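You operate a simulated robot arm through the tools that you are given. There is no shell and no other tool. Be economical: measure what you need, move in short steps, check, and stop when the job is done.

You are at the controls of a simulated two-armed robot. One attempt, no reset.

Task
Take the teal-banded napkin pack and leave it on the shelf over the bin. Put one of the small orange cups from the long counter top on the counter top beside the sealer. Open the straw dispenser cover, put the white straw on the low top beside the delivery box, then shut the cover. Fetch the orange-sleeved cone and stand it on the white tray. Put the large beige cup on the waffle on the purple plate. Take the kiwi bottle and leave it on the black handled tray. Do these in any order. Set down upright: orange-sleeved cone, large beige cup, kiwi bottle.

The check looks at the end state, three seconds after you hand in, the way a careful person would. Anything else that was tipped, shoved, dropped, spilled or broken makes it a failure. Lids that push on must go on centred and level and be pressed home; caps that screw on are set level and turned clockwise until they are tight. Flat cloth is picked up by pressing the open fingertips on it (5 to 10 N) and closing them slowly along it; thin cloth reads only 2 to 8 mm in the jaws.

Robot
Two 7-joint arms with two-finger grippers on one trunk, on a base that drives. Base frame: it is fixed to the floor where the robot stands at the start and does not move with it; the origin is under the middle of the robot, x ahead of it, y to its left, z up. Units: m, degrees, N and s.
The left shoulder is at the start at [0.064, 0.216, 1.168], the right one opposite. With the tool pointing down near the work surface each hand reaches from about 0.28 to 0.8 m from the robot's upright axis, wherever it stands, measured 20 degrees to its own side. Places, roughly: black handled tray (21x17x3 cm) [-1.8, -0.6, 1.1]; counter top beside the sealer [-1.8, -1.3, 0.9]; kiwi bottle [1, -1.5, 1]; large beige cup [0.75, -2.25, 1]; low top beside the delivery box [-1.9, -0.2, 0.8]; orange-sleeved cone (6x6x12 cm) [0.9, -2.2, 0.9]; shelf over the bin (30x16 cm) [-2.16, 0.72, 0.96]; small orange cup (8x8x8 cm) [0.8, -0.1, 0.9]; straw dispenser cover [0.9, 0.5, 1]; teal-banded napkin pack (8x4x11 cm) [0.7, 0, 0.9]; waffle on the purple plate (10x10x2 cm) [1.1, -4.2, 0.9]; white straw [1, 0.5, 1]; white tray (24x18x3 cm) [0.8, 0.2, 0.9]. Payload 3.18 kg a hand.
Tool frame (each hand has its own): the origin (TCP) lies between the finger pads and is the grasp point; the fingertips stand 0.03 m ahead of it; z points along the fingers, y is the line along which they close. Largest opening 0.144 m; the body of the gripper starts 0.103 m behind the TCP.
Orientation is told as [roll, pitch, yaw] about the base's x, y, z axes, in that order, counted from this pose: with the fingers straight down and closing along the base's y, the tool's x points along the base's -x, its y along +y and its z along -z.

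Tools
- The arms move only by the tool send_rows. It takes "left_deltas", "right_deltas" or both (then of equal length, played together; a hand with none holds still); each is a list of rows, each a list of 6 numbers: the shift along the tool's x, y, z in units of 25 mm (1.0 is 25 mm), then the turn, a rotation vector about the tool's x, y, z in units of 8 degrees (1.0 is 8 degrees). In form: [[tx, ty, tz, rx, ry, rz], ...]. A call has 1 to 12 rows; each row shifts and turns the commanded pose from where the row before left it, along the tool's axes as they then stand. "left_gripper" and "right_gripper" are, for a hand that has rows, the closure, from 0 (fully open) to 1 (shut), set as the call begins (left out, the last holds). A call with a number of a shift or a turn outside -1 to 1 is refused whole. Each row takes 0.2 s and may step no farther than 0.05 m and 8.6 degrees from the row before; otherwise, or with a gripper value out of range, the whole call is refused. A pose out of reach is approached as far as the arm can. The call stops where the force on the tool passes 40 N (or 10 N more than at its start, if that is more) or the arm is blocked; 0.2 s more then pass. The fingers move at their own pace and stop on an object; they squeeze with about 37 N. The grip force told is the motor's: it shows also when the fingers shut on nothing. Time passes only in rows, and 0.2 s behind the last, so rows that do not move let the fingers close. It gives the time, the measured TCP pose, the force on the tool (base axes), the opening and the grip force at its end, in the units of the frame above (readings bear some noise), with the torque about the TCP (base axes, N m) and any sound that the robot's microphone picked up.
- Cameras (640 x 400 px; columns grow to the right, rows downward): "scene" is now at [0.1619, 0.0115, 1.4001]; the picture's right is [0.14, -0.99, 0.00], its down [-0.19, -0.03, -0.98] and it looks along [0.97, 0.14, -0.19] (base axes); focal length 214 px, centre (320, 200). "left" rides on the left gripper at [0.076, -0.016, -0.143] in its tool frame; the picture's right is [0.21, 0.98, 0.00], its down [-0.84, 0.18, -0.51] and it looks along [-0.50, 0.11, 0.86] (tool axes); focal length 218 px, centre (320, 200). "right" rides on the right gripper at [0.076, 0.016, -0.143] in its tool frame; the picture's right is [-0.21, 0.98, 0.00], its down [-0.84, -0.18, -0.51] and it looks along [-0.50, -0.11, 0.86] (tool axes); focal length 218 px, centre (320, 200). There is no depth. A picture from a camera that has moved, and an enlarged one, comes with that camera's place and axes in the base frame and with its lens. The place of the scene camera against the robot may be out by one fixed shift of up to 0.012 m in any direction.
- get_image(camera): a new picture of that camera. No time passes.
- lift_body(by): slides the trunk up (or, below 0, down) by that many m; the arms and the scene camera ride with it, the base frame stays. It gives what a move gives, with no picture.
- drive_base(legs): drives the robot by 1 to 6 legs, each [ahead, left, turn to the left] in m, m and degrees, along the robot's own axes; the way and the turn of a leg run together, so that a leg with both is an arc; at most 1.5 m and 180 degrees a leg. The arms and the cameras ride along, it lands a little off, and it stops where it bumps. It gives what a move gives.
- pan_tilt(pan, tilt): turns the head with the scene camera to pan (to the left, within 80 degrees either way) and tilt (down, from -29 to 69), counted from straight ahead of the robot. It gives what a move gives.
- enlarge(camera, box): a new picture of the part [left, top, right, bottom] of that camera's present view, enlarged. No time passes.
- sign_off(): hands the job in; it is judged then, once.

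Work in short steps. Places have to be worked out from the pictures, the camera data and where the tool is seen: move nearer, look again, correct. Check each grasp and each placing, and mend what went wrong. You have 207 turns and 202 pictures in all, those below and enlarged ones among them. Open the grippers and draw the arms clear of the work before you hand the job in, unless the task says otherwise; then end with one line.

The tools are called after "Emit:" as name(argument=value, ...) on one line, values as JSON. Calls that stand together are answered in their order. send_rows: Moves the arms, as the interface text tells. Its arguments: {"type":"object","properties":{"left_deltas":{"type":"array"},"left_gripper":{"type":"number"},"right_deltas":{"type":"array"},"right_gripper":{"type":"number"}},"required":[]} The other tools are called the same way: lift_body (by) slides the trunk up or down; drive_base (legs) drives the base; pan_tilt (pan, tilt) turns the head that bears the scene camera; get_image (camera) takes a picture; enlarge (camera, box) takes an enlarged picture of a part of a camera's view; sign_off () hands the job in.

At the start:

```text
clock: 0.0
left_position: [0.2973, 0.1699, 1.3716]
left_tool_rot: [-0.1, 0.0, 0.1]
left_wrist_force: [-0.3, 1.1, 0.0]
left_torque: [-0.02, -0.01, 0.0]
left_gripper_width: 0.1438
left_grip_force: 0.1
right_position: [0.337, -0.0605, 1.3991]
right_tool_rot: [0.2, -0.1, -0.1]
right_wrist_force: [-1.2, 0.5, 0.6]
right_torque: [-0.01, 0.0, -0.03]
right_gripper_width: 0.144
right_grip_force: 0.0
trunk travel left (down, up): [-0.25, 0.12]
robot x, y, heading: [0.0043, -0.0021, -0.1]
head pan, tilt: [8.1, 11.2]
```

scene: 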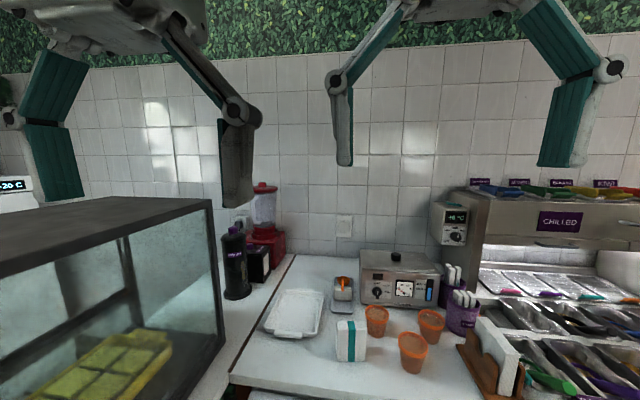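
right: 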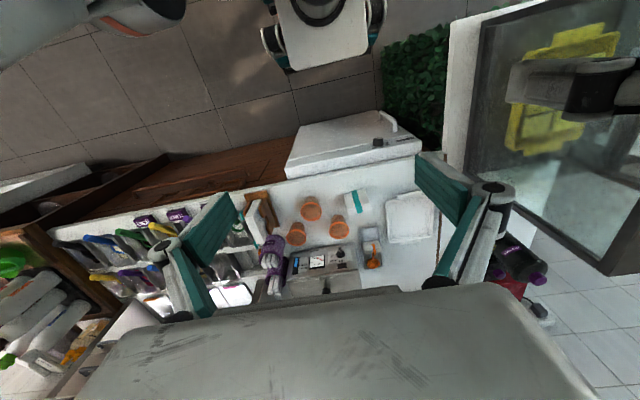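
left: 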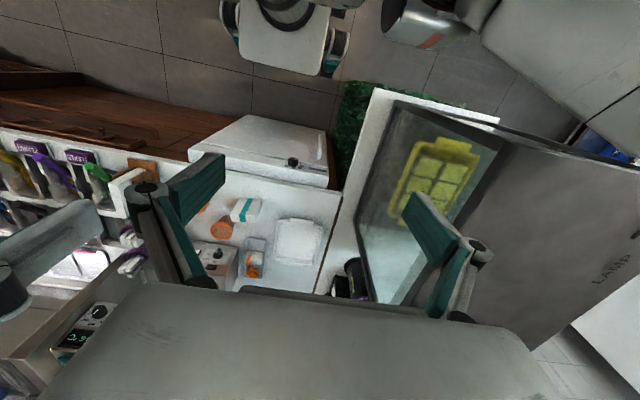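

I start by looking closely at the counter ahead and at the left side, where the straw dispenser should be.

Emit:
enlarge(camera="scene", box=[200, 180, 500, 400])

Emit:
pan_tilt(pan=40, tilt=25)

Emit:
get_image(camera="scene")

Emit:
pan_tilt(pan=-50, tilt=15)

Emit:
get_image(camera="scene")

```text
1.82 times, centred on (350, 290) of scene
camera zoom: at [0.1619, 0.0115, 1.4001], right [0.14, -0.99, 0.0], down [-0.19, -0.03, -0.98], along [0.97, 0.14, -0.19], focal length 390 px, centre (266, 36)
```

zoom: 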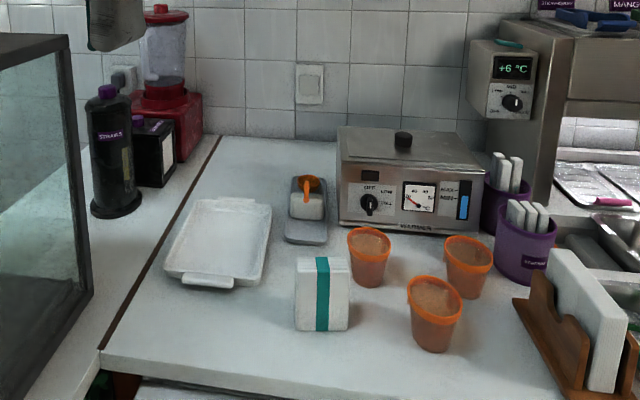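

```text
clock: 1.0
left_position: [0.2954, 0.1711, 1.3724]
left_tool_rot: [-0.1, 0.0, 0.0]
left_wrist_force: [-1.0, 0.2, -0.4]
left_torque: [0.02, -0.02, 0.03]
left_gripper_width: 0.144
left_grip_force: 0.1
right_position: [0.3382, -0.0602, 1.3991]
right_tool_rot: [0.1, 0.0, -0.2]
right_wrist_force: [-0.2, -0.5, 0.1]
right_torque: [0.01, 0.0, -0.01]
right_gripper_width: 0.1439
right_grip_force: 0.1
trunk travel left (down, up): [-0.25, 0.12]
robot x, y, heading: [-0.0006, 0.0007, -0.1]
head pan, tilt: [40.0, 25.0]
```

```text
197 pictures are left
camera scene: at [0.1403, 0.0575, 1.3777], right [0.64, -0.77, 0.0], down [-0.32, -0.27, -0.91], along [0.69, 0.58, -0.42], focal length 214 px, centre (320, 200)
```

scene: 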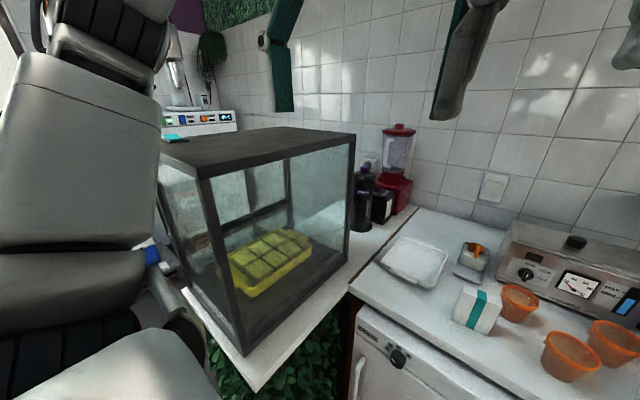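

```text
clock: 2.6
left_position: [0.2971, 0.1707, 1.3724]
left_tool_rot: [0.0, 0.1, 0.2]
left_wrist_force: [-0.6, -0.3, 0.1]
left_torque: [-0.01, -0.01, -0.02]
left_gripper_width: 0.1437
left_grip_force: 0.0
right_position: [0.3384, -0.0604, 1.3985]
right_tool_rot: [0.1, 0.0, -0.1]
right_wrist_force: [0.0, 0.2, -0.1]
right_torque: [-0.03, 0.0, -0.02]
right_gripper_width: 0.144
right_grip_force: 0.1
trunk travel left (down, up): [-0.25, 0.12]
robot x, y, heading: [-0.0009, 0.001, -0.2]
head pan, tilt: [-50.0, 15.0]
```

```text
196 pictures are left
camera scene: at [0.1298, -0.0731, 1.3939], right [-0.77, -0.64, 0.0], down [-0.17, 0.2, -0.97], along [0.62, -0.74, -0.26], focal length 214 px, centre (320, 200)
```

scene: 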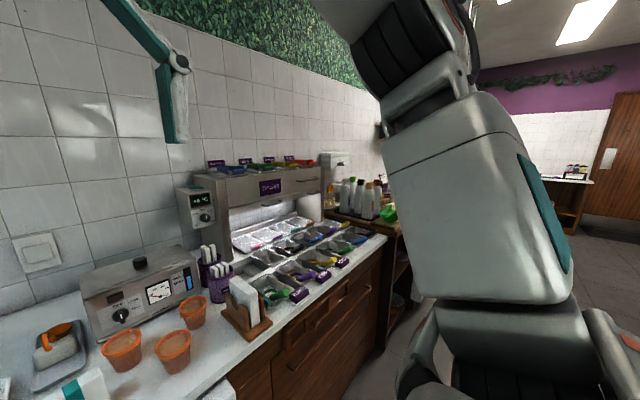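

The napkin pack, three orange cups and the white tray are on the counter ahead. I lower both hands a bit so their cameras see the items from nearer.

Emit:
send_rows(right_deltas=[[-0.3, -0.6, 1, 0, 0, 0], [-0.3, -0.6, 1, 0, 0, 0], [-0.3, -0.6, 1, 0, 0, 0], [-0.3, -0.6, 1, 0, 0, 0], [-0.3, -0.6, 1, 0, 0, 0], [-0.3, -0.6, 1, 0, 0, 0], [-0.3, -0.6, 1, 0, 0, 0], [-0.3, -0.6, 1, 0, 0, 0]], left_deltas=[[-0.5, -0.5, 1, 0, 0, 0], [-0.5, -0.5, 1, 0, 0, 0], [-0.5, -0.5, 1, 0, 0, 0], [-0.5, -0.5, 1, 0, 0, 0], [-0.5, -0.5, 1, 0, 0, 0], [-0.5, -0.5, 1, 0, 0, 0], [-0.5, -0.5, 1, 0, 0, 0], [-0.5, -0.5, 1, 0, 0, 0]])

Emit:
get_image(camera="right")

Emit:
get_image(camera="left")

Emit:
pan_tilt(pan=5, tilt=30)

Emit:
get_image(camera="scene")

```text
clock: 4.6
left_position: [0.3633, 0.0851, 1.2104]
left_tool_rot: [-0.3, -5.8, 2.0]
left_wrist_force: [-0.3, -0.2, -0.5]
left_torque: [0.0, -0.05, -0.03]
left_gripper_width: 0.144
left_grip_force: 0.0
right_position: [0.3692, -0.171, 1.2113]
right_tool_rot: [0.2, -1.8, 1.3]
right_wrist_force: [-0.1, 0.1, 0.3]
right_torque: [-0.05, 0.02, -0.02]
right_gripper_width: 0.1437
right_grip_force: 0.1
trunk travel left (down, up): [-0.25, 0.12]
robot x, y, heading: [-0.0043, 0.0068, 1.6]
head pan, tilt: [-50.0, 15.0]
stopped in row 8 (left hand): the arm was blocked; the commanded pose is now the measured one
```

```text
195 pictures are left
camera right: at [0.2876, -0.1566, 1.353], right [0.18, 0.98, 0.01], down [0.83, -0.16, 0.53], along [0.52, -0.09, -0.85], focal length 218 px, centre (320, 200)
```

right: 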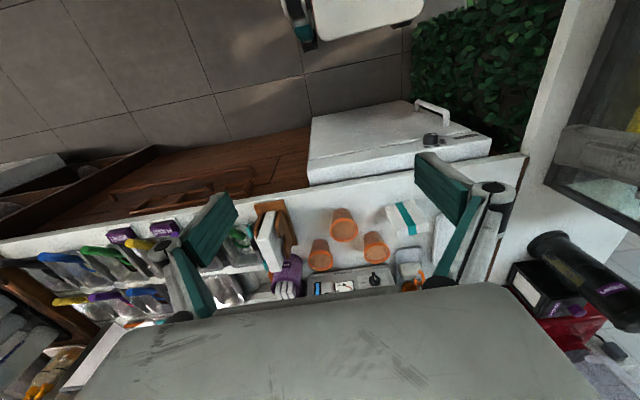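

```text
194 pictures are left
camera left: at [0.2741, 0.0654, 1.3437], right [-0.24, 0.97, -0.03], down [0.78, 0.21, 0.59], along [0.58, 0.12, -0.81], focal length 218 px, centre (320, 200)
```

left: 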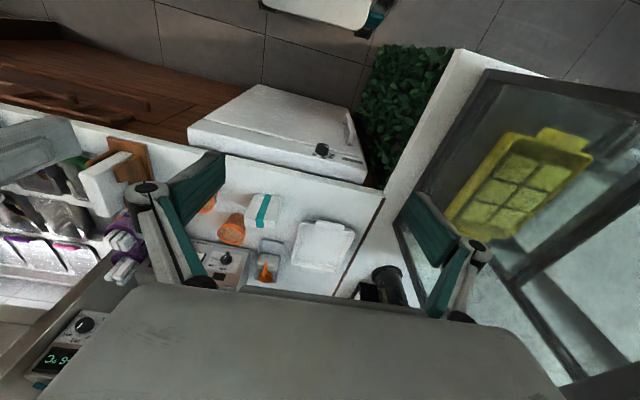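

```text
clock: 5.9
left_position: [0.3621, 0.0828, 1.2117]
left_tool_rot: [-0.5, -6.0, 1.8]
left_wrist_force: [-0.8, 0.2, 0.1]
left_torque: [0.03, -0.02, 0.03]
left_gripper_width: 0.1444
left_grip_force: 0.1
right_position: [0.3671, -0.1717, 1.2125]
right_tool_rot: [0.1, -1.9, 1.4]
right_wrist_force: [-0.3, 0.2, 0.4]
right_torque: [0.0, 0.01, -0.02]
right_gripper_width: 0.144
right_grip_force: 0.1
trunk travel left (down, up): [-0.25, 0.12]
robot x, y, heading: [-0.0008, -0.0011, 1.4]
head pan, tilt: [5.0, 30.0]
```

```text
193 pictures are left
camera scene: at [0.1209, 0.0103, 1.3763], right [0.11, -0.99, 0.0], down [-0.47, -0.05, -0.88], along [0.88, 0.1, -0.47], focal length 214 px, centre (320, 200)
```

scene: 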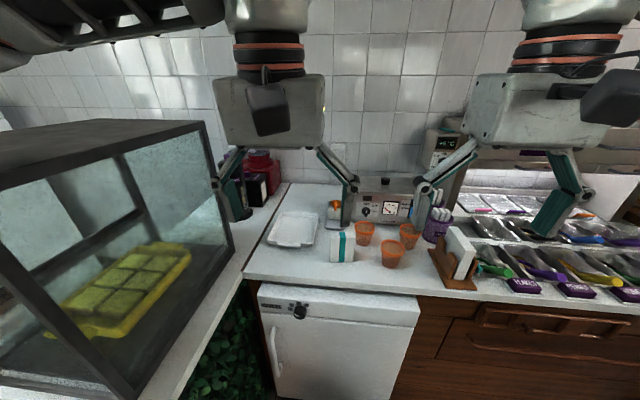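

The left arm (elbow side) pressed on the glass case, whose side plane is around y≈0.35. I lift the left hand back the way it came and then move the robot to the right for clearance.

Emit:
send_rows(left_deltas=[[0.4, 0.3, -1, 0, 0, 0], [0.4, 0.3, -1, 0, 0, 0], [0.4, 0.3, -1, 0, 0, 0], [0.4, 0.3, -1, 0, 0, 0], [0.4, 0.3, -1, 0, 0, 0], [0.4, 0.3, -1, 0, 0, 0]])

Emit:
drive_base(legs=[[-0.05, 0, 0], [0, -0.32, -1.5]])

Emit:
get_image(camera="scene")

```text
clock: 7.3
left_position: [0.327, 0.1221, 1.3348]
left_tool_rot: [-0.3, -2.6, 1.0]
left_wrist_force: [-0.2, -0.4, -0.7]
left_torque: [-0.01, -0.01, 0.02]
left_gripper_width: 0.1438
left_grip_force: 0.1
right_position: [0.3973, -0.1745, 1.199]
right_tool_rot: [0.1, -0.1, 0.7]
right_wrist_force: [0.0, 0.2, 0.3]
right_torque: [-0.02, -0.02, 0.02]
right_gripper_width: 0.1439
right_grip_force: 0.1
trunk travel left (down, up): [-0.25, 0.12]
robot x, y, heading: [-0.001, -0.0042, 0.6]
head pan, tilt: [5.0, 30.0]
```

```text
clock: 11.2
left_position: [0.2817, -0.207, 1.3342]
left_tool_rot: [-0.3, -2.5, -0.5]
left_wrist_force: [0.6, -0.6, 1.2]
left_torque: [0.04, -0.03, 0.03]
left_gripper_width: 0.144
left_grip_force: 0.0
right_position: [0.3434, -0.506, 1.1983]
right_tool_rot: [0.1, 0.1, -0.8]
right_wrist_force: [0.8, 0.2, 0.5]
right_torque: [0.0, -0.03, -0.01]
right_gripper_width: 0.144
right_grip_force: 0.0
trunk travel left (down, up): [-0.25, 0.12]
robot x, y, heading: [-0.0543, -0.3188, -0.8]
head pan, tilt: [5.0, 30.0]
```

```text
192 pictures are left
camera scene: at [0.1088, -0.3148, 1.3697], right [0.07, -1.0, 0.0], down [-0.5, -0.04, -0.87], along [0.86, 0.06, -0.5], focal length 214 px, centre (320, 200)
```

scene: 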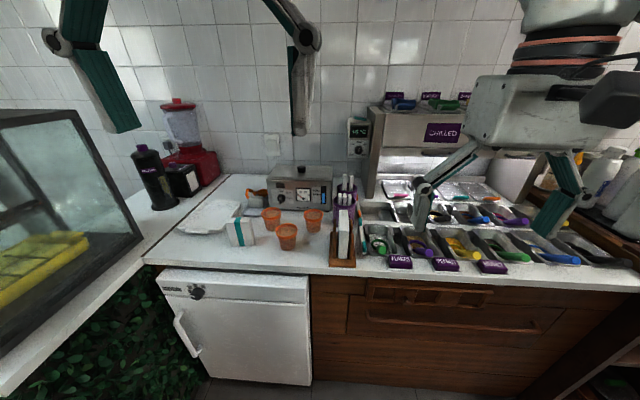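

Nothing looks disturbed. I bring the left hand over toward the napkin pack, levelled, for a close look.

Emit:
send_rows(left_deltas=[[-0.88, 0.8, 0.6, 0, 0.03, 0], [-0.88, 0.8, 0.6, 0, 0.03, 0], [-0.88, 0.8, 0.6, 0, 0.03, 0], [-0.88, 0.8, 0.6, 0, 0.03, 0], [-0.88, 0.8, 0.6, 0, 0.03, 0], [-0.88, 0.8, 0.6, 0, 0.03, 0], [-0.88, 0.8, 0.6, 0, 0.03, 0], [-0.88, 0.8, 0.6, 0, 0.03, 0], [-0.88, 0.8, 0.6, 0, 0.03, 0], [-0.88, 0.8, 0.6, 0, 0.03, 0]])

Emit:
get_image(camera="left")

Emit:
get_image(camera="scene")

```text
clock: 13.4
left_position: [0.4719, -0.0267, 1.1605]
left_tool_rot: [-0.5, -0.3, -0.3]
left_wrist_force: [-0.5, -0.2, 0.0]
left_torque: [0.0, 0.03, 0.01]
left_gripper_width: 0.1441
left_grip_force: 0.1
left hand out of reach, approached as far as the arm can: row 8, 9, 10
right_position: [0.3437, -0.5051, 1.1973]
right_tool_rot: [0.1, 0.0, -0.8]
right_wrist_force: [0.2, -0.2, -0.3]
right_torque: [0.02, 0.03, -0.01]
right_gripper_width: 0.1441
right_grip_force: 0.1
trunk travel left (down, up): [-0.25, 0.12]
robot x, y, heading: [-0.0529, -0.3181, -0.6]
head pan, tilt: [5.0, 30.0]
```

```text
191 pictures are left
camera left: at [0.3961, -0.0413, 1.3024], right [-0.2, 0.98, -0.01], down [0.84, 0.18, 0.51], along [0.5, 0.1, -0.86], focal length 218 px, centre (320, 200)
```

left: 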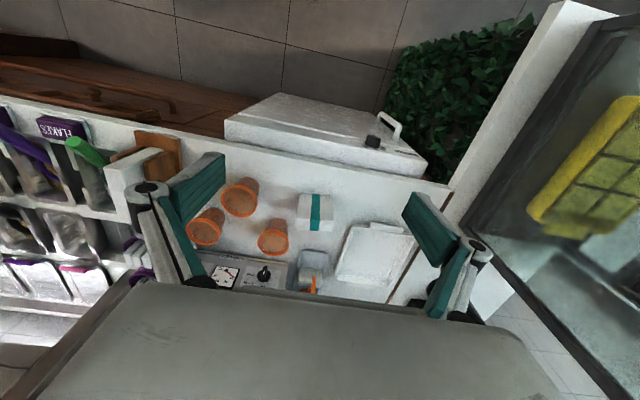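

```text
190 pictures are left
camera scene: at [0.1095, -0.3142, 1.3696], right [0.07, -1.0, 0.0], down [-0.5, -0.04, -0.87], along [0.86, 0.06, -0.5], focal length 214 px, centre (320, 200)
```

scene: 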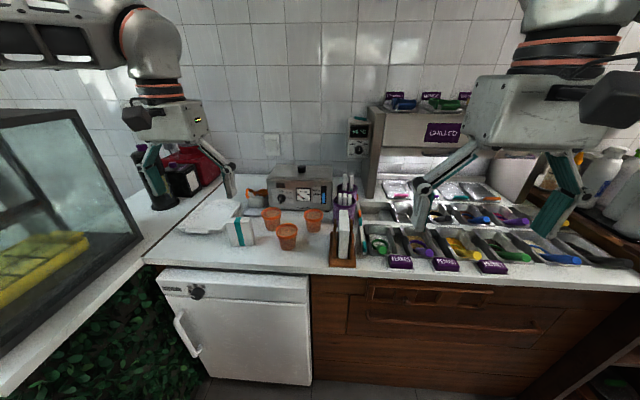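

The reach at this height ran short, so I back the left hand slightly and drive forward 0.2 m, then look in detail.

Emit:
drive_base(legs=[[0.18, 0, 0.6]])

Emit:
enlarge(camera="left", box=[180, 130, 440, 300])

Emit:
enlarge(camera="scene", box=[130, 160, 400, 330])

```text
clock: 14.9
left_position: [0.6484, -0.0253, 1.1628]
left_tool_rot: [-0.5, -0.3, 0.2]
left_wrist_force: [0.9, -0.6, 0.2]
left_torque: [-0.01, 0.01, 0.01]
left_gripper_width: 0.144
left_grip_force: 0.0
right_position: [0.5241, -0.5039, 1.1981]
right_tool_rot: [0.1, -0.1, -0.4]
right_wrist_force: [-0.1, 0.2, -0.2]
right_torque: [0.03, 0.03, -0.02]
right_gripper_width: 0.144
right_grip_force: 0.0
trunk travel left (down, up): [-0.25, 0.12]
robot x, y, heading: [0.1258, -0.3207, -0.3]
head pan, tilt: [5.0, 30.0]
```

```text
2.35 times, centred on (310, 215) of left
camera zoom: at [0.5721, -0.04, 1.3029], right [-0.21, 0.98, -0.01], down [0.84, 0.19, 0.51], along [0.5, 0.1, -0.86], focal length 514 px, centre (344, 165)
```

zoom: 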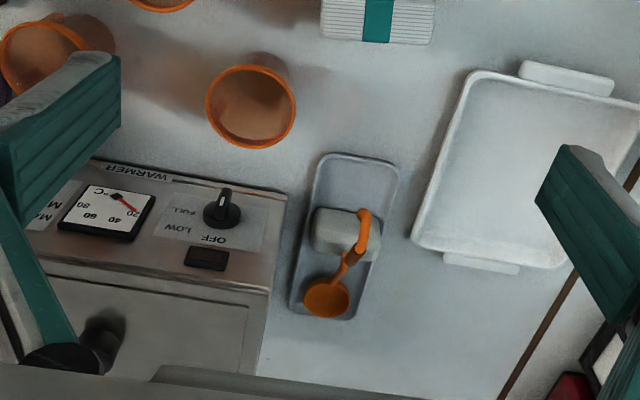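

```text
2.35 times, centred on (265, 245) of scene
camera zoom: at [0.2881, -0.3149, 1.3696], right [0.08, -1.0, 0.0], down [-0.5, -0.04, -0.87], along [0.86, 0.07, -0.5], focal length 505 px, centre (449, 94)
```

zoom: 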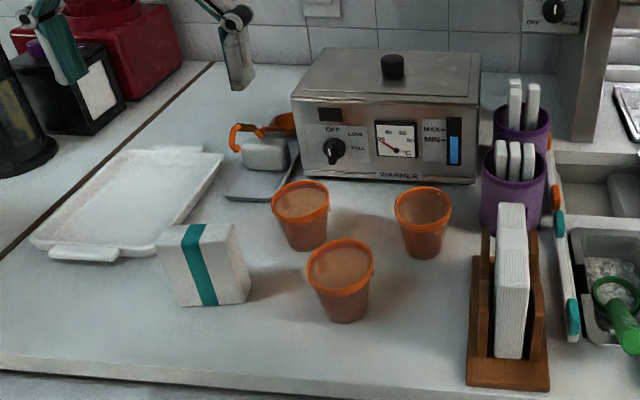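

Counter top works out near z≈0.845, cup rims ≈0.92. I zoom on the napkin pack in both cameras to fix its centre and yaw.

Emit:
enlarge(camera="left", box=[240, 60, 400, 170])

Emit:
enlarge(camera="scene", box=[180, 230, 300, 310])

```text
3.64 times, centred on (320, 115) of left
camera zoom: at [0.5721, -0.04, 1.3029], right [-0.21, 0.98, -0.01], down [0.84, 0.19, 0.51], along [0.5, 0.1, -0.86], focal length 794 px, centre (320, 509)
```

zoom: 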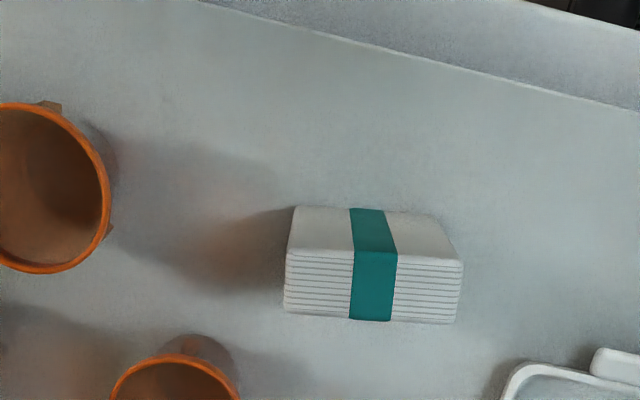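

```text
5.00 times, centred on (240, 270) of scene
camera zoom: at [0.2881, -0.3149, 1.3696], right [0.08, -1.0, 0.0], down [-0.5, -0.04, -0.87], along [0.86, 0.07, -0.5], focal length 1072 px, centre (720, -150)
```

zoom: 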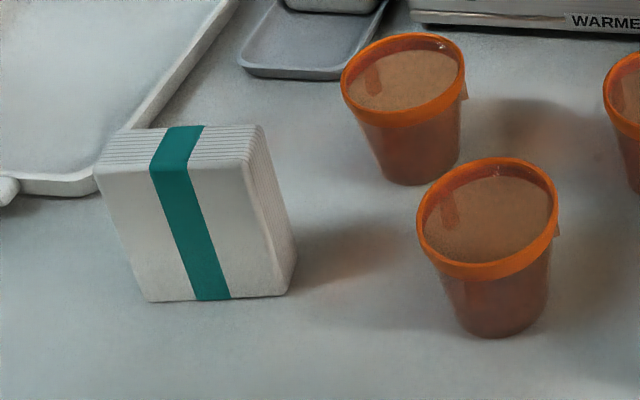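

Pack centre ≈(0.66, −0.002), top ≈0.955, yaw ≈+10°. I turn the left hand and lower it to just above the pack, then verify.

Emit:
send_rows(left_deltas=[[0, 0.1, 0.6, 0, 0, -0.3], [0, 0.1, 0.6, 0, 0, -0.3], [0, 0.1, 0.6, 0, 0, -0.3], [0, 0.1, 0.6, 0, 0, -0.3], [0, 0.1, 0.6, 0, 0, 0], [0, 0.1, 0.6, 0, 0, 0], [0, 0.1, 0.6, 0, 0, 0], [0, 0, 0.6, 0, 0, 0], [0, 0, 0.6, 0, 0, 0]])

Emit:
get_image(camera="left")

Emit:
get_image(camera="scene")

```text
clock: 16.9
left_position: [0.6467, -0.008, 1.0272]
left_tool_rot: [-0.4, -0.3, 10.0]
left_wrist_force: [0.4, -0.8, 0.6]
left_torque: [-0.03, 0.03, 0.02]
left_gripper_width: 0.144
left_grip_force: 0.0
right_position: [0.5235, -0.5029, 1.1992]
right_tool_rot: [0.2, 0.0, -0.4]
right_wrist_force: [-0.1, 1.3, 0.5]
right_torque: [0.01, -0.01, 0.01]
right_gripper_width: 0.1439
right_grip_force: 0.1
trunk travel left (down, up): [-0.25, 0.12]
robot x, y, heading: [0.1294, -0.3216, -0.3]
head pan, tilt: [5.0, 30.0]
```

```text
185 pictures are left
camera left: at [0.5741, -0.0361, 1.1681], right [-0.37, 0.93, -0.01], down [0.8, 0.32, 0.51], along [0.48, 0.18, -0.86], focal length 218 px, centre (320, 200)
```

left: 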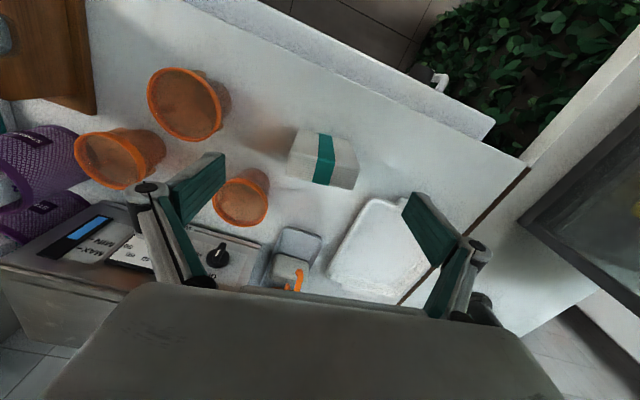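

```text
184 pictures are left
camera scene: at [0.2876, -0.3147, 1.3696], right [0.08, -1.0, 0.0], down [-0.5, -0.04, -0.87], along [0.86, 0.07, -0.5], focal length 214 px, centre (320, 200)
```

scene: 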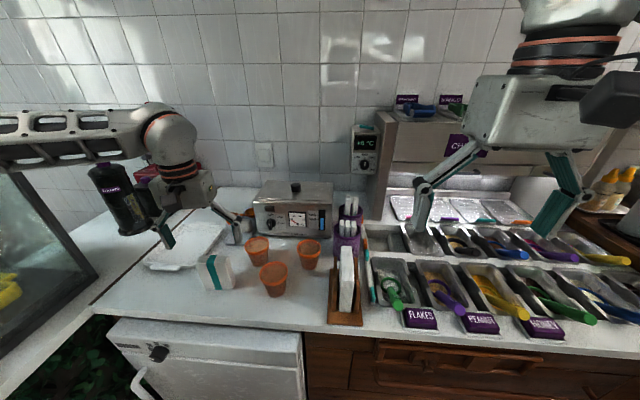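

The pack lies just under the open fingers. I shift slightly forward and descend to z≈0.907 to grasp.

Emit:
send_rows(left_deltas=[[-0.35, 0.1, 0.4, 0, 0, 0], [-0.3, 0.1, 0.4, 0, 0, 0], [0, 0, 0.8, 0, 0, 0], [0, 0, 0.8, 0, 0, 0], [0, 0, 0.8, 0, 0, 0], [0, 0, 0.8, 0, 0, 0], [0, 0, 0.8, 0, 0, 0]])

Emit:
get_image(camera="left")

```text
clock: 18.5
left_position: [0.6633, -0.0007, 0.9063]
left_tool_rot: [-0.4, -0.3, 9.8]
left_wrist_force: [-0.1, 0.0, -0.2]
left_torque: [0.02, 0.01, -0.02]
left_gripper_width: 0.144
left_grip_force: 0.0
right_position: [0.5244, -0.5044, 1.1976]
right_tool_rot: [0.2, 0.0, -0.2]
right_wrist_force: [-0.8, 0.3, 0.2]
right_torque: [0.0, 0.05, 0.02]
right_gripper_width: 0.144
right_grip_force: 0.1
trunk travel left (down, up): [-0.25, 0.12]
robot x, y, heading: [0.1233, -0.3227, -0.3]
head pan, tilt: [5.0, 30.0]
```

```text
183 pictures are left
camera left: at [0.5903, -0.0288, 1.0479], right [-0.37, 0.93, -0.01], down [0.8, 0.32, 0.51], along [0.48, 0.18, -0.86], focal length 218 px, centre (320, 200)
```

left: 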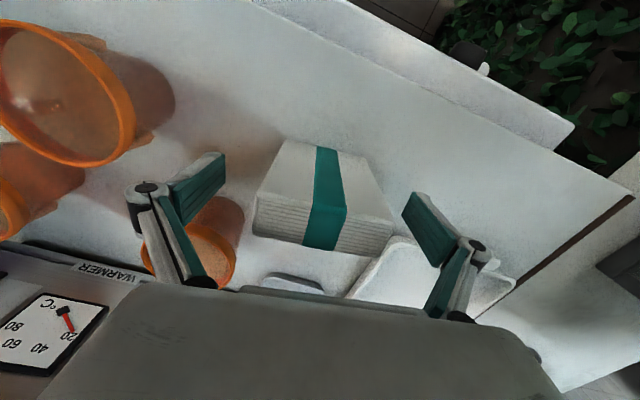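

The pack sits centred between the pads and the finger clears the cup. I close on it and wait.

Emit:
send_rows(left_deltas=[[0, 0, 0, 0, 0, 0], [0, 0, 0, 0, 0, 0], [0, 0, 0, 0, 0, 0], [0, 0, 0, 0, 0, 0]], left_gripper=1.0)

```text
clock: 19.5
left_position: [0.6641, -0.0003, 0.9069]
left_tool_rot: [-0.4, -0.4, 9.8]
left_wrist_force: [0.2, -0.6, 0.0]
left_torque: [-0.04, -0.04, 0.03]
left_gripper_width: 0.0765
left_grip_force: 36.7
right_position: [0.5235, -0.5031, 1.1991]
right_tool_rot: [0.1, 0.0, -0.3]
right_wrist_force: [0.7, -0.3, 0.0]
right_torque: [0.03, -0.01, -0.01]
right_gripper_width: 0.1438
right_grip_force: 0.0
trunk travel left (down, up): [-0.25, 0.12]
robot x, y, heading: [0.127, -0.3229, -0.6]
head pan, tilt: [5.0, 30.0]
```

Gripped (76 mm wide). I lift the pack, draw it back and left, and check it.

Emit:
send_rows(left_deltas=[[0, 0, -0.6, 0, 0, 0], [0, 0, -1, 0, 0, 0], [0, 0, -1, 0, 0, 0], [0, 0, -1, 0, 0, 0], [0.6, 0.4, -1, 0, 0, 0], [0.8, 0.6, -1, 0, 0, 0], [0.8, 0.6, -1, 0, 0, 0], [0.8, 0.6, -1, 0, 0, 0], [0.8, 0.6, 0, 0, 0, 0], [0.8, 0.6, 0, 0, 0, 0]])

Emit:
send_rows(right_deltas=[[-0.4, 0.9, 0, 0, 0, 0], [-0.4, 0.9, 0, 0, 0, 0], [-0.4, 0.9, 0, 0, 0, 0], [-0.4, 0.9, 0, 0, 0, 0], [-0.4, 0.9, 0.5, 0, 0, 0], [-0.4, 0.9, 0.5, 0, 0, 0], [-0.4, 0.9, 0.5, 0, 0, 0], [-0.4, 0.9, 0.5, 0, 0, 0], [-0.4, 0.9, 0.5, 0, 0, 0], [-0.4, 0.9, 0.5, 0, 0, 0], [-0.4, 0.9, 0.5, 0, 0, 0], [-0.4, 0.9, 0.5, 0, 0, 0]])

Emit:
get_image(camera="scene")

Emit:
get_image(camera="right")

```text
clock: 21.7
left_position: [0.5326, 0.0639, 1.0974]
left_tool_rot: [-0.4, -0.3, 9.8]
left_wrist_force: [0.2, 0.2, -0.1]
left_torque: [-0.01, -0.02, -0.01]
left_gripper_width: 0.077
left_grip_force: 37.6
right_position: [0.523, -0.5034, 1.1986]
right_tool_rot: [0.1, -0.1, -0.4]
right_wrist_force: [0.0, -0.6, 0.2]
right_torque: [0.02, -0.01, -0.01]
right_gripper_width: 0.1441
right_grip_force: 0.0
trunk travel left (down, up): [-0.25, 0.12]
robot x, y, heading: [0.1306, -0.3206, -0.2]
head pan, tilt: [5.0, 30.0]
```

```text
clock: 24.3
left_position: [0.5343, 0.0641, 1.0959]
left_tool_rot: [-0.6, -0.2, 9.8]
left_wrist_force: [0.0, 0.7, -0.5]
left_torque: [-0.01, 0.0, 0.04]
left_gripper_width: 0.0766
left_grip_force: 36.8
right_position: [0.6447, -0.233, 1.0987]
right_tool_rot: [0.2, 0.0, -0.3]
right_wrist_force: [-0.8, 0.0, 0.1]
right_torque: [-0.03, -0.01, 0.0]
right_gripper_width: 0.1442
right_grip_force: 0.0
trunk travel left (down, up): [-0.25, 0.12]
robot x, y, heading: [0.1292, -0.3195, -0.2]
head pan, tilt: [5.0, 30.0]
```

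```text
182 pictures are left
camera scene: at [0.2876, -0.314, 1.3696], right [0.08, -1.0, 0.0], down [-0.5, -0.04, -0.87], along [0.86, 0.07, -0.5], focal length 214 px, centre (320, 200)
```

scene: 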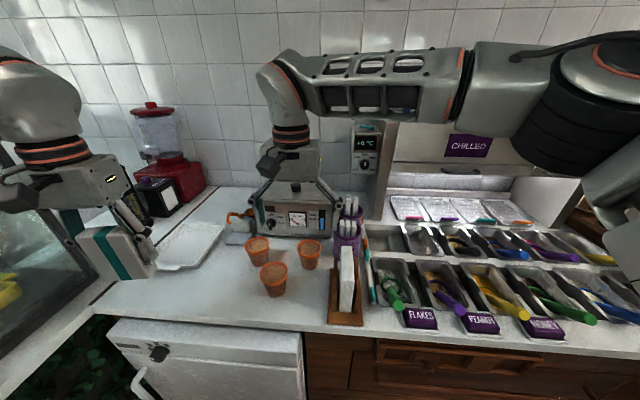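

```text
181 pictures are left
camera right: at [0.5679, -0.2159, 1.2416], right [0.21, 0.98, 0.0], down [0.84, -0.18, 0.51], along [0.5, -0.11, -0.86], focal length 218 px, centre (320, 200)
```

right: 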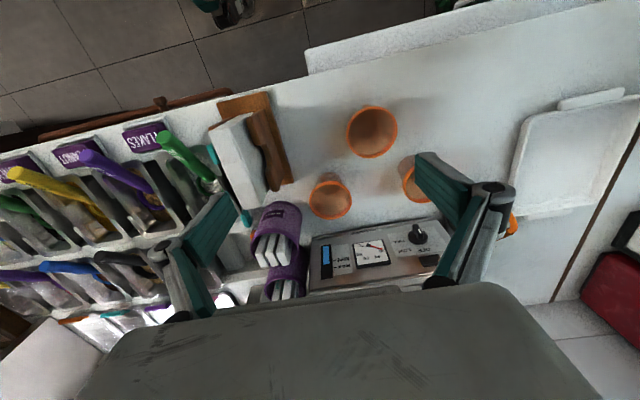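

Front cup rim at ≈(0.661, −0.158). I move the right hand over it and come part-way down, then check.

Emit:
send_rows(right_deltas=[[-0.2, 0.75, 0.3, 0, 0, 0], [-0.2, 0.75, 0.3, 0, 0, 0], [-0.15, 0.75, 0.3, 0, 0, 0], [-0.1, 0.75, 0.3, 0, 0, 0], [0, 0, 0.9, 0, 0, 0], [0, 0, 0.9, 0, 0, 0], [0, 0, 0.9, 0, 0, 0]])

Emit:
get_image(camera="right")

```text
clock: 25.2
left_position: [0.5341, 0.063, 1.0972]
left_tool_rot: [-0.4, -0.4, 9.8]
left_wrist_force: [-0.3, -0.4, -1.0]
left_torque: [0.02, -0.01, 0.03]
left_gripper_width: 0.0765
left_grip_force: 37.8
right_position: [0.7231, -0.234, 1.122]
right_tool_rot: [6.9, 0.4, -8.9]
right_wrist_force: [0.1, -0.3, -0.5]
right_torque: [0.0, 0.0, 0.0]
right_gripper_width: 0.1442
right_grip_force: 0.1
trunk travel left (down, up): [-0.25, 0.12]
robot x, y, heading: [0.128, -0.3166, -0.3]
head pan, tilt: [5.0, 30.0]
stopped in row 4 (right hand): the arm was blocked; the commanded pose is now the measured one
```

```text
180 pictures are left
camera right: at [0.6477, -0.2215, 1.267], right [0.36, 0.93, 0.12], down [0.8, -0.37, 0.48], along [0.48, -0.08, -0.87], focal length 218 px, centre (320, 200)
```

right: 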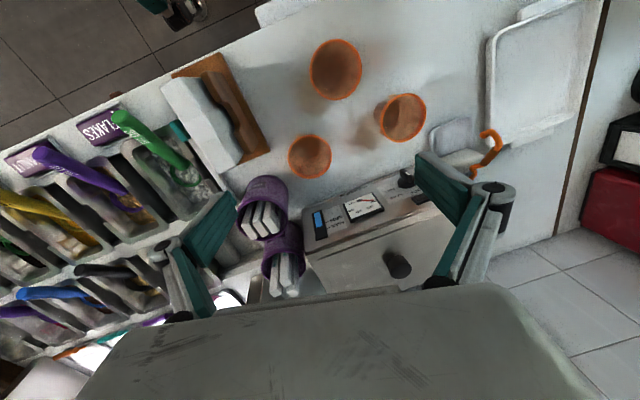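

The right arm was blocked crossing the body, so I back it out to its own side and level it; I also tuck the left hand in before shifting the robot left.

Emit:
send_rows(right_deltas=[[0.8, -0.5, -0.3, 0.15, 0, -0.2], [0.8, -0.8, -0.3, 0.15, 0, -0.2], [0.8, -0.8, -0.3, 0.15, 0, -0.2], [0.8, -0.8, -0.3, 0.15, 0, -0.2], [0.8, -0.8, -0.3, 0.13, 0, -0.15], [0.8, -0.8, -0.3, 0.13, 0, -0.15]], left_deltas=[[0.5, -0.5, -0.5, 0, 0, 0], [0.5, -0.5, -0.5, 0, 0, 0], [0.5, -0.5, -0.5, 0, 0, 0], [0.5, -0.5, -0.5, 0, 0, 0], [0.5, -0.5, -0.5, 0, 0, 0], [0.5, -0.5, -0.5, 0, 0, 0]])

Emit:
get_image(camera="scene")

```text
clock: 26.6
left_position: [0.4712, -0.0241, 1.1711]
left_tool_rot: [-0.3, -0.3, 9.8]
left_wrist_force: [0.3, -0.3, -0.3]
left_torque: [0.03, -0.01, -0.04]
left_gripper_width: 0.0768
left_grip_force: 36.5
right_position: [0.5917, -0.3365, 1.1604]
right_tool_rot: [-0.1, -0.4, 0.2]
right_wrist_force: [-0.2, -0.3, -0.2]
right_torque: [0.03, -0.02, 0.0]
right_gripper_width: 0.1439
right_grip_force: 0.0
trunk travel left (down, up): [-0.25, 0.12]
robot x, y, heading: [0.1272, -0.323, -0.4]
head pan, tilt: [5.0, 30.0]
```

```text
179 pictures are left
camera scene: at [0.2866, -0.3162, 1.3699], right [0.08, -1.0, 0.0], down [-0.5, -0.04, -0.87], along [0.86, 0.07, -0.5], focal length 214 px, centre (320, 200)
```

scene: 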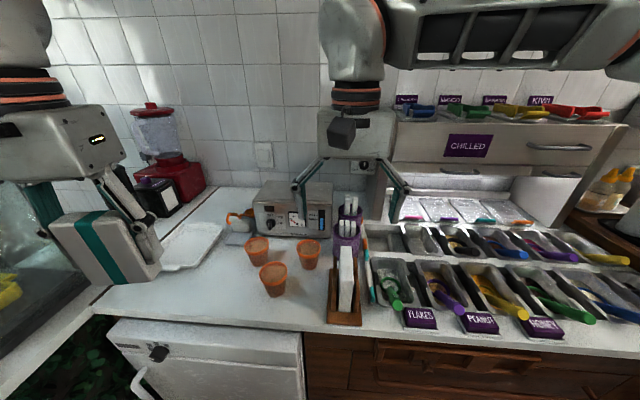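

I bring the left hand further in toward the robot's middle, then drive back 0.1 and left 0.2.

Emit:
send_rows(left_deltas=[[0.3, -0.8, -0.5, 0, 0, 0], [0.3, -0.8, -0.5, 0, 0, 0], [0.3, -0.8, -0.5, 0, 0, 0], [0.3, -0.8, -0.5, 0, 0, 0], [0.3, -0.8, -0.5, 0, 0, 0]])

Emit:
drive_base(legs=[[-0.1, 0, 0], [0, 0.19, 0.4]])

Emit:
get_image(camera="scene")

Emit:
get_image(camera="right")

```text
clock: 27.8
left_position: [0.4534, -0.1262, 1.2347]
left_tool_rot: [-0.4, -0.3, 9.9]
left_wrist_force: [0.6, -0.4, -0.1]
left_torque: [0.03, 0.0, 0.01]
left_gripper_width: 0.0767
left_grip_force: 37.0
right_position: [0.594, -0.3349, 1.1589]
right_tool_rot: [-0.2, -0.2, 0.1]
right_wrist_force: [0.2, 0.9, 0.1]
right_torque: [0.04, -0.01, 0.0]
right_gripper_width: 0.144
right_grip_force: 0.0
trunk travel left (down, up): [-0.25, 0.12]
robot x, y, heading: [0.1274, -0.3199, -0.2]
head pan, tilt: [5.0, 30.0]
```

```text
clock: 30.8
left_position: [0.3496, 0.0423, 1.236]
left_tool_rot: [-0.1, -0.4, 9.7]
left_wrist_force: [0.4, 0.1, -0.7]
left_torque: [0.01, 0.01, 0.0]
left_gripper_width: 0.0768
left_grip_force: 37.0
right_position: [0.4903, -0.1647, 1.1615]
right_tool_rot: [0.2, -0.4, 0.2]
right_wrist_force: [-0.1, 0.7, 0.9]
right_torque: [-0.01, -0.01, -0.02]
right_gripper_width: 0.1441
right_grip_force: 0.0
trunk travel left (down, up): [-0.25, 0.12]
robot x, y, heading: [0.0276, -0.142, -0.2]
head pan, tilt: [5.0, 30.0]
stopped in leg 2: the robot was blocked; the commanded pose is now the measured one
```

```text
178 pictures are left
camera scene: at [0.1842, -0.146, 1.3703], right [0.09, -1.0, -0.01], down [-0.5, -0.04, -0.87], along [0.86, 0.08, -0.5], focal length 214 px, centre (320, 200)
```

scene: 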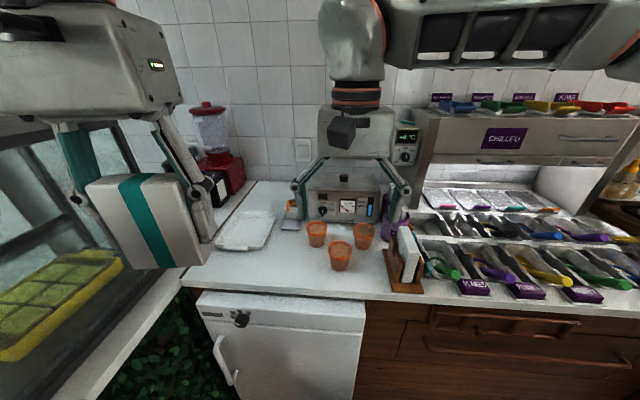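

```text
177 pictures are left
camera right: at [0.4124, -0.1474, 1.3045], right [0.2, 0.98, 0.0], down [0.84, -0.18, 0.51], along [0.5, -0.1, -0.86], focal length 218 px, centre (320, 200)
```

right: 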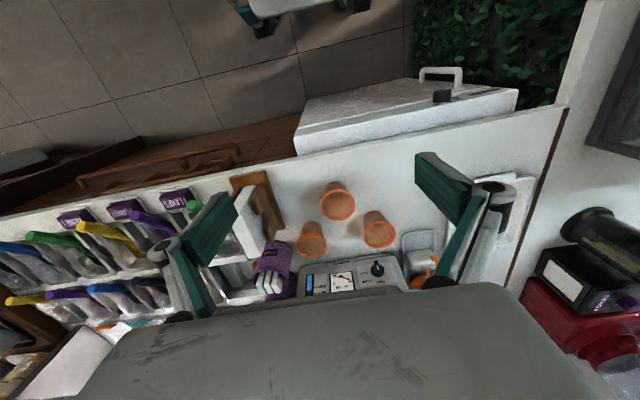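

The left elbow touched the case again; I back off 3 cm to the right, then reach the right hand forward and down toward the front cup.

Emit:
drive_base(legs=[[0, -0.04, 0]])

Emit:
send_rows(right_deltas=[[-0.6, 0.2, 0.5, 0, 0, 0], [-0.6, 0.2, 0.5, 0, 0, 0], [-0.6, 0.2, 0.5, 0, 0, 0], [-0.6, 0.2, 0.5, 0, 0, 0], [-0.6, 0.2, 0.5, 0, 0, 0], [-0.6, 0.2, 0.5, 0, 0, 0], [-0.6, 0.2, 0.5, 0, 0, 0], [-0.6, 0.2, 0.5, 0, 0, 0]])

Emit:
get_image(camera="right")

```text
clock: 31.8
left_position: [0.3511, 0.0131, 1.2346]
left_tool_rot: [-0.5, -0.3, 9.8]
left_wrist_force: [-0.2, -1.1, -0.4]
left_torque: [0.03, 0.03, -0.02]
left_gripper_width: 0.0768
left_grip_force: 36.8
right_position: [0.4929, -0.1954, 1.1609]
right_tool_rot: [-0.1, -0.3, 0.3]
right_wrist_force: [0.5, -1.2, 0.2]
right_torque: [0.05, -0.01, 0.01]
right_gripper_width: 0.1438
right_grip_force: 0.0
trunk travel left (down, up): [-0.25, 0.12]
robot x, y, heading: [0.0311, -0.1799, -0.2]
head pan, tilt: [5.0, 30.0]
```

```text
clock: 33.6
left_position: [0.3529, 0.0131, 1.2339]
left_tool_rot: [-0.5, 0.0, 9.9]
left_wrist_force: [0.8, 0.5, -0.9]
left_torque: [0.01, 0.02, 0.02]
left_gripper_width: 0.077
left_grip_force: 36.6
right_position: [0.6141, -0.1546, 1.0603]
right_tool_rot: [-0.4, -0.3, 0.3]
right_wrist_force: [1.3, 0.1, -0.7]
right_torque: [-0.02, 0.02, -0.02]
right_gripper_width: 0.1441
right_grip_force: 0.1
trunk travel left (down, up): [-0.25, 0.12]
robot x, y, heading: [0.0272, -0.1821, -0.3]
head pan, tilt: [5.0, 30.0]
```

```text
176 pictures are left
camera right: at [0.5358, -0.1371, 1.2026], right [0.2, 0.98, 0.0], down [0.84, -0.17, 0.51], along [0.5, -0.11, -0.86], focal length 218 px, centre (320, 200)
```

right: 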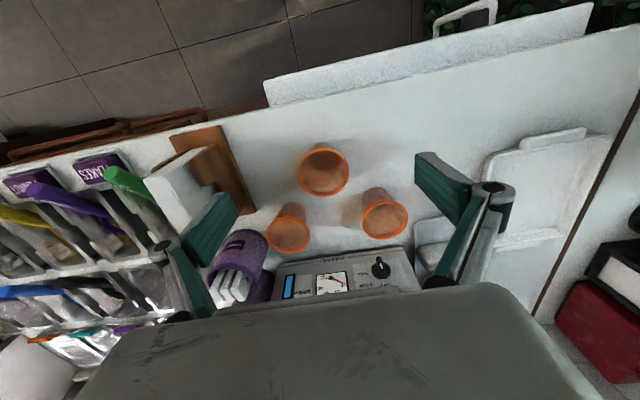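

Cup centre ≈(0.656, −0.160). I go over it and descend to z≈0.893.

Emit:
send_rows(right_deltas=[[-0.85, -0.1, 0.3, 0, 0, 0], [-0.83, -0.1, 0.4, 0, 0, 0], [0, 0, 1, 0, 0, 0], [0, 0, 1, 0, 0, 0], [0, 0, 1, 0, 0, 0], [0, 0, 1, 0, 0, 0], [0, 0, 1, 0, 0, 0], [0, 0, 1, 0, 0, 0]])

Emit:
get_image(camera="right")

```text
clock: 35.4
left_position: [0.3517, 0.0134, 1.2342]
left_tool_rot: [-0.5, -0.1, 9.9]
left_wrist_force: [0.1, -0.8, -0.7]
left_torque: [0.0, 0.01, 0.04]
left_gripper_width: 0.0768
left_grip_force: 37.6
right_position: [0.6562, -0.16, 0.8926]
right_tool_rot: [-0.2, -0.3, 0.4]
right_wrist_force: [0.6, -0.3, -1.2]
right_torque: [0.0, 0.02, 0.0]
right_gripper_width: 0.1439
right_grip_force: 0.1
trunk travel left (down, up): [-0.25, 0.12]
robot x, y, heading: [0.0249, -0.1862, -0.1]
head pan, tilt: [5.0, 30.0]
```

```text
175 pictures are left
camera right: at [0.5786, -0.142, 1.035], right [0.2, 0.98, 0.0], down [0.84, -0.17, 0.51], along [0.5, -0.11, -0.86], focal length 218 px, centre (320, 200)
```

right: 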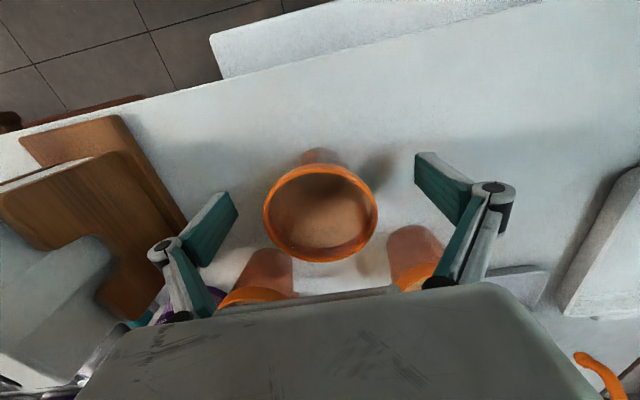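

Centred. I close gently on the cup with the right hand.

Emit:
send_rows(right_deltas=[[0, 0, 0, 0, 0, 0], [0, 0, 0, 0, 0, 0], [0, 0, 0, 0, 0, 0], [0, 0, 0, 0, 0, 0]], right_gripper=1.0)

Emit:
get_image(camera="right")

```text
clock: 36.4
left_position: [0.3525, 0.0128, 1.2333]
left_tool_rot: [-0.6, -0.2, 9.8]
left_wrist_force: [0.2, 0.7, -1.4]
left_torque: [-0.04, -0.01, -0.02]
left_gripper_width: 0.0767
left_grip_force: 37.4
right_position: [0.6566, -0.1587, 0.893]
right_tool_rot: [-0.1, -0.3, 0.3]
right_wrist_force: [0.2, 0.8, 0.7]
right_torque: [0.0, -0.01, 0.0]
right_gripper_width: 0.0682
right_grip_force: 37.3
trunk travel left (down, up): [-0.25, 0.12]
robot x, y, heading: [0.026, -0.1851, 0.0]
head pan, tilt: [5.0, 30.0]
```

```text
174 pictures are left
camera right: at [0.5783, -0.1421, 1.0357], right [0.2, 0.98, 0.0], down [0.84, -0.17, 0.51], along [0.5, -0.11, -0.86], focal length 218 px, centre (320, 200)
```

right: 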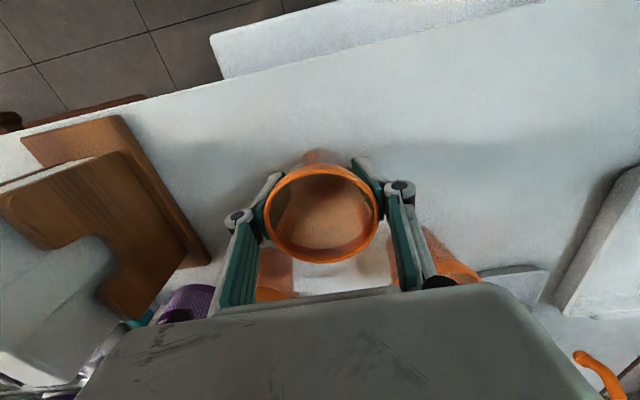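

Grip holds (68 mm). I lift the cup straight up and draw it back near the body.

Emit:
send_rows(right_deltas=[[0, 0, -0.5, 0, 0, 0], [0, 0, -1, 0, 0, 0], [0, 0, -1, 0, 0, 0], [0, 0, -1, 0, 0, 0], [0, 0, -1, 0, 0, 0], [0, 0, -1, 0, 0, 0], [0, 0, -1, 0, 0, 0], [0.8, -0.5, -1, 0, 0, 0], [1, -0.6, -1, 0, 0, 0], [1, -0.6, -1, 0, 0, 0], [1, -0.6, -1, 0, 0, 0], [1, -0.6, 0, 0, 0, 0]])

Emit:
send_rows(right_deltas=[[1, -0.6, 0, 0, 0, 0], [1, -0.6, 0, 0, 0, 0], [1, -0.6, 0, 0, 0, 0], [1, -0.6, 0, 0, 0, 0], [1, -0.6, 0, 0, 0, 0]])

Emit:
get_image(camera="scene")

```text
clock: 39.0
left_position: [0.3508, 0.0122, 1.2333]
left_tool_rot: [-0.4, -0.3, 9.8]
left_wrist_force: [-0.9, -0.9, -0.2]
left_torque: [0.06, 0.01, 0.03]
left_gripper_width: 0.0767
left_grip_force: 37.2
right_position: [0.5345, -0.2337, 1.1555]
right_tool_rot: [-0.2, -0.3, 0.3]
right_wrist_force: [-0.3, -0.1, 0.9]
right_torque: [-0.01, 0.01, -0.02]
right_gripper_width: 0.0678
right_grip_force: 36.9
trunk travel left (down, up): [-0.25, 0.12]
robot x, y, heading: [0.0274, -0.1798, -0.2]
head pan, tilt: [5.0, 30.0]
```

```text
clock: 40.2
left_position: [0.3501, 0.0119, 1.2328]
left_tool_rot: [-0.4, -0.2, 9.9]
left_wrist_force: [0.7, -0.6, 0.2]
left_torque: [0.0, -0.03, 0.02]
left_gripper_width: 0.0766
left_grip_force: 37.0
right_position: [0.409, -0.3086, 1.1544]
right_tool_rot: [-0.1, -0.4, 0.3]
right_wrist_force: [-0.5, -0.9, -0.6]
right_torque: [0.01, -0.04, 0.0]
right_gripper_width: 0.0677
right_grip_force: 36.9
trunk travel left (down, up): [-0.25, 0.12]
robot x, y, heading: [0.0298, -0.1816, -0.0]
head pan, tilt: [5.0, 30.0]
```

```text
173 pictures are left
camera scene: at [0.1865, -0.1767, 1.3698], right [0.09, -1.0, 0.0], down [-0.5, -0.04, -0.87], along [0.86, 0.07, -0.5], focal length 214 px, centre (320, 200)
```

scene: 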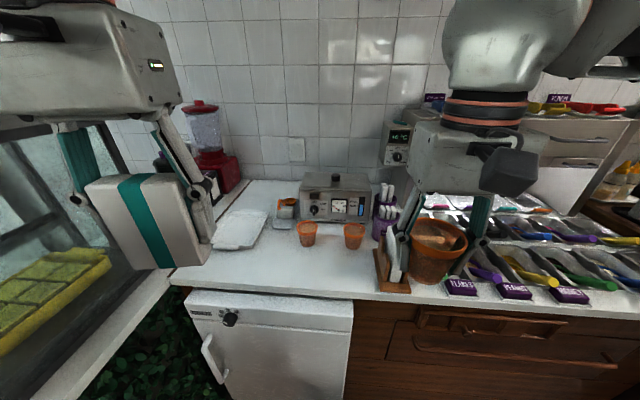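

Both items are held. I back away into the aisle and turn to the right to look at what is behind.

Emit:
drive_base(legs=[[-0.4, -0.2, 0], [0, 0, -90]])

Emit:
pan_tilt(pan=0, tilt=15)

Emit:
get_image(camera="scene")

Emit:
pan_tilt(pan=-75, tilt=15)

Emit:
get_image(camera="scene")

```text
clock: 46.8
left_position: [-0.1795, -0.7085, 1.2347]
left_tool_rot: [-0.6, -0.2, -80.6]
left_wrist_force: [-0.6, -0.3, -1.0]
left_torque: [-0.03, -0.05, 0.0]
left_gripper_width: 0.0766
left_grip_force: 37.0
right_position: [-0.4996, -0.7652, 1.1527]
right_tool_rot: [-0.3, -0.4, -90.1]
right_wrist_force: [0.2, 0.7, 0.0]
right_torque: [-0.02, 0.0, 0.04]
right_gripper_width: 0.0677
right_grip_force: 37.3
trunk travel left (down, up): [-0.25, 0.12]
robot x, y, heading: [-0.3718, -0.3852, -90.6]
head pan, tilt: [5.0, 30.0]
```

```text
clock: 47.5
left_position: [-0.1791, -0.7092, 1.235]
left_tool_rot: [-0.5, -0.2, -80.6]
left_wrist_force: [0.8, 0.1, -0.5]
left_torque: [0.01, 0.01, -0.01]
left_gripper_width: 0.0767
left_grip_force: 37.3
right_position: [-0.4994, -0.7655, 1.1549]
right_tool_rot: [-0.1, -0.4, -90.0]
right_wrist_force: [0.0, 0.4, -0.5]
right_torque: [0.0, -0.02, 0.01]
right_gripper_width: 0.068
right_grip_force: 37.4
trunk travel left (down, up): [-0.25, 0.12]
robot x, y, heading: [-0.3697, -0.3823, -90.6]
head pan, tilt: [0.0, 15.0]
```

```text
172 pictures are left
camera scene: at [-0.3644, -0.5399, 1.3938], right [-1.0, 0.01, 0.0], down [0.0, 0.26, -0.97], along [-0.01, -0.97, -0.26], focal length 214 px, centre (320, 200)
```

scene: 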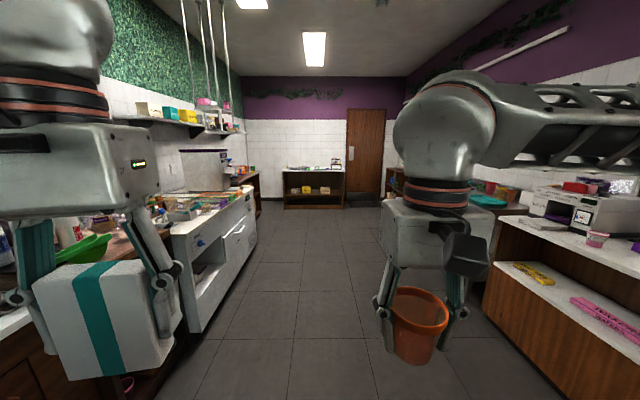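

```text
clock: 49.0
left_position: [-0.1779, -0.7085, 1.2331]
left_tool_rot: [-0.5, -0.2, -80.7]
left_wrist_force: [-1.0, 0.0, -0.4]
left_torque: [-0.01, -0.02, 0.01]
left_gripper_width: 0.0769
left_grip_force: 36.7
right_position: [-0.5, -0.7659, 1.1544]
right_tool_rot: [-0.2, -0.4, -90.1]
right_wrist_force: [0.0, 0.0, -0.4]
right_torque: [-0.01, 0.0, -0.02]
right_gripper_width: 0.0673
right_grip_force: 36.7
trunk travel left (down, up): [-0.25, 0.12]
robot x, y, heading: [-0.3741, -0.3804, -90.6]
head pan, tilt: [-75.0, 15.0]
```

```text
171 pictures are left
camera scene: at [-0.454, -0.4699, 1.3939], right [-0.25, 0.97, 0.0], down [0.25, 0.06, -0.97], along [-0.94, -0.24, -0.26], focal length 214 px, centre (320, 200)
```

scene: 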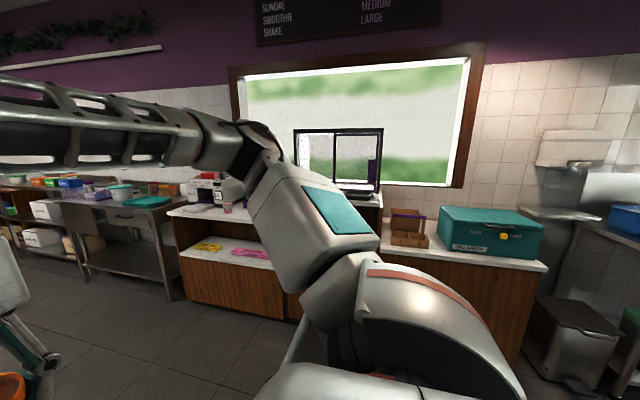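

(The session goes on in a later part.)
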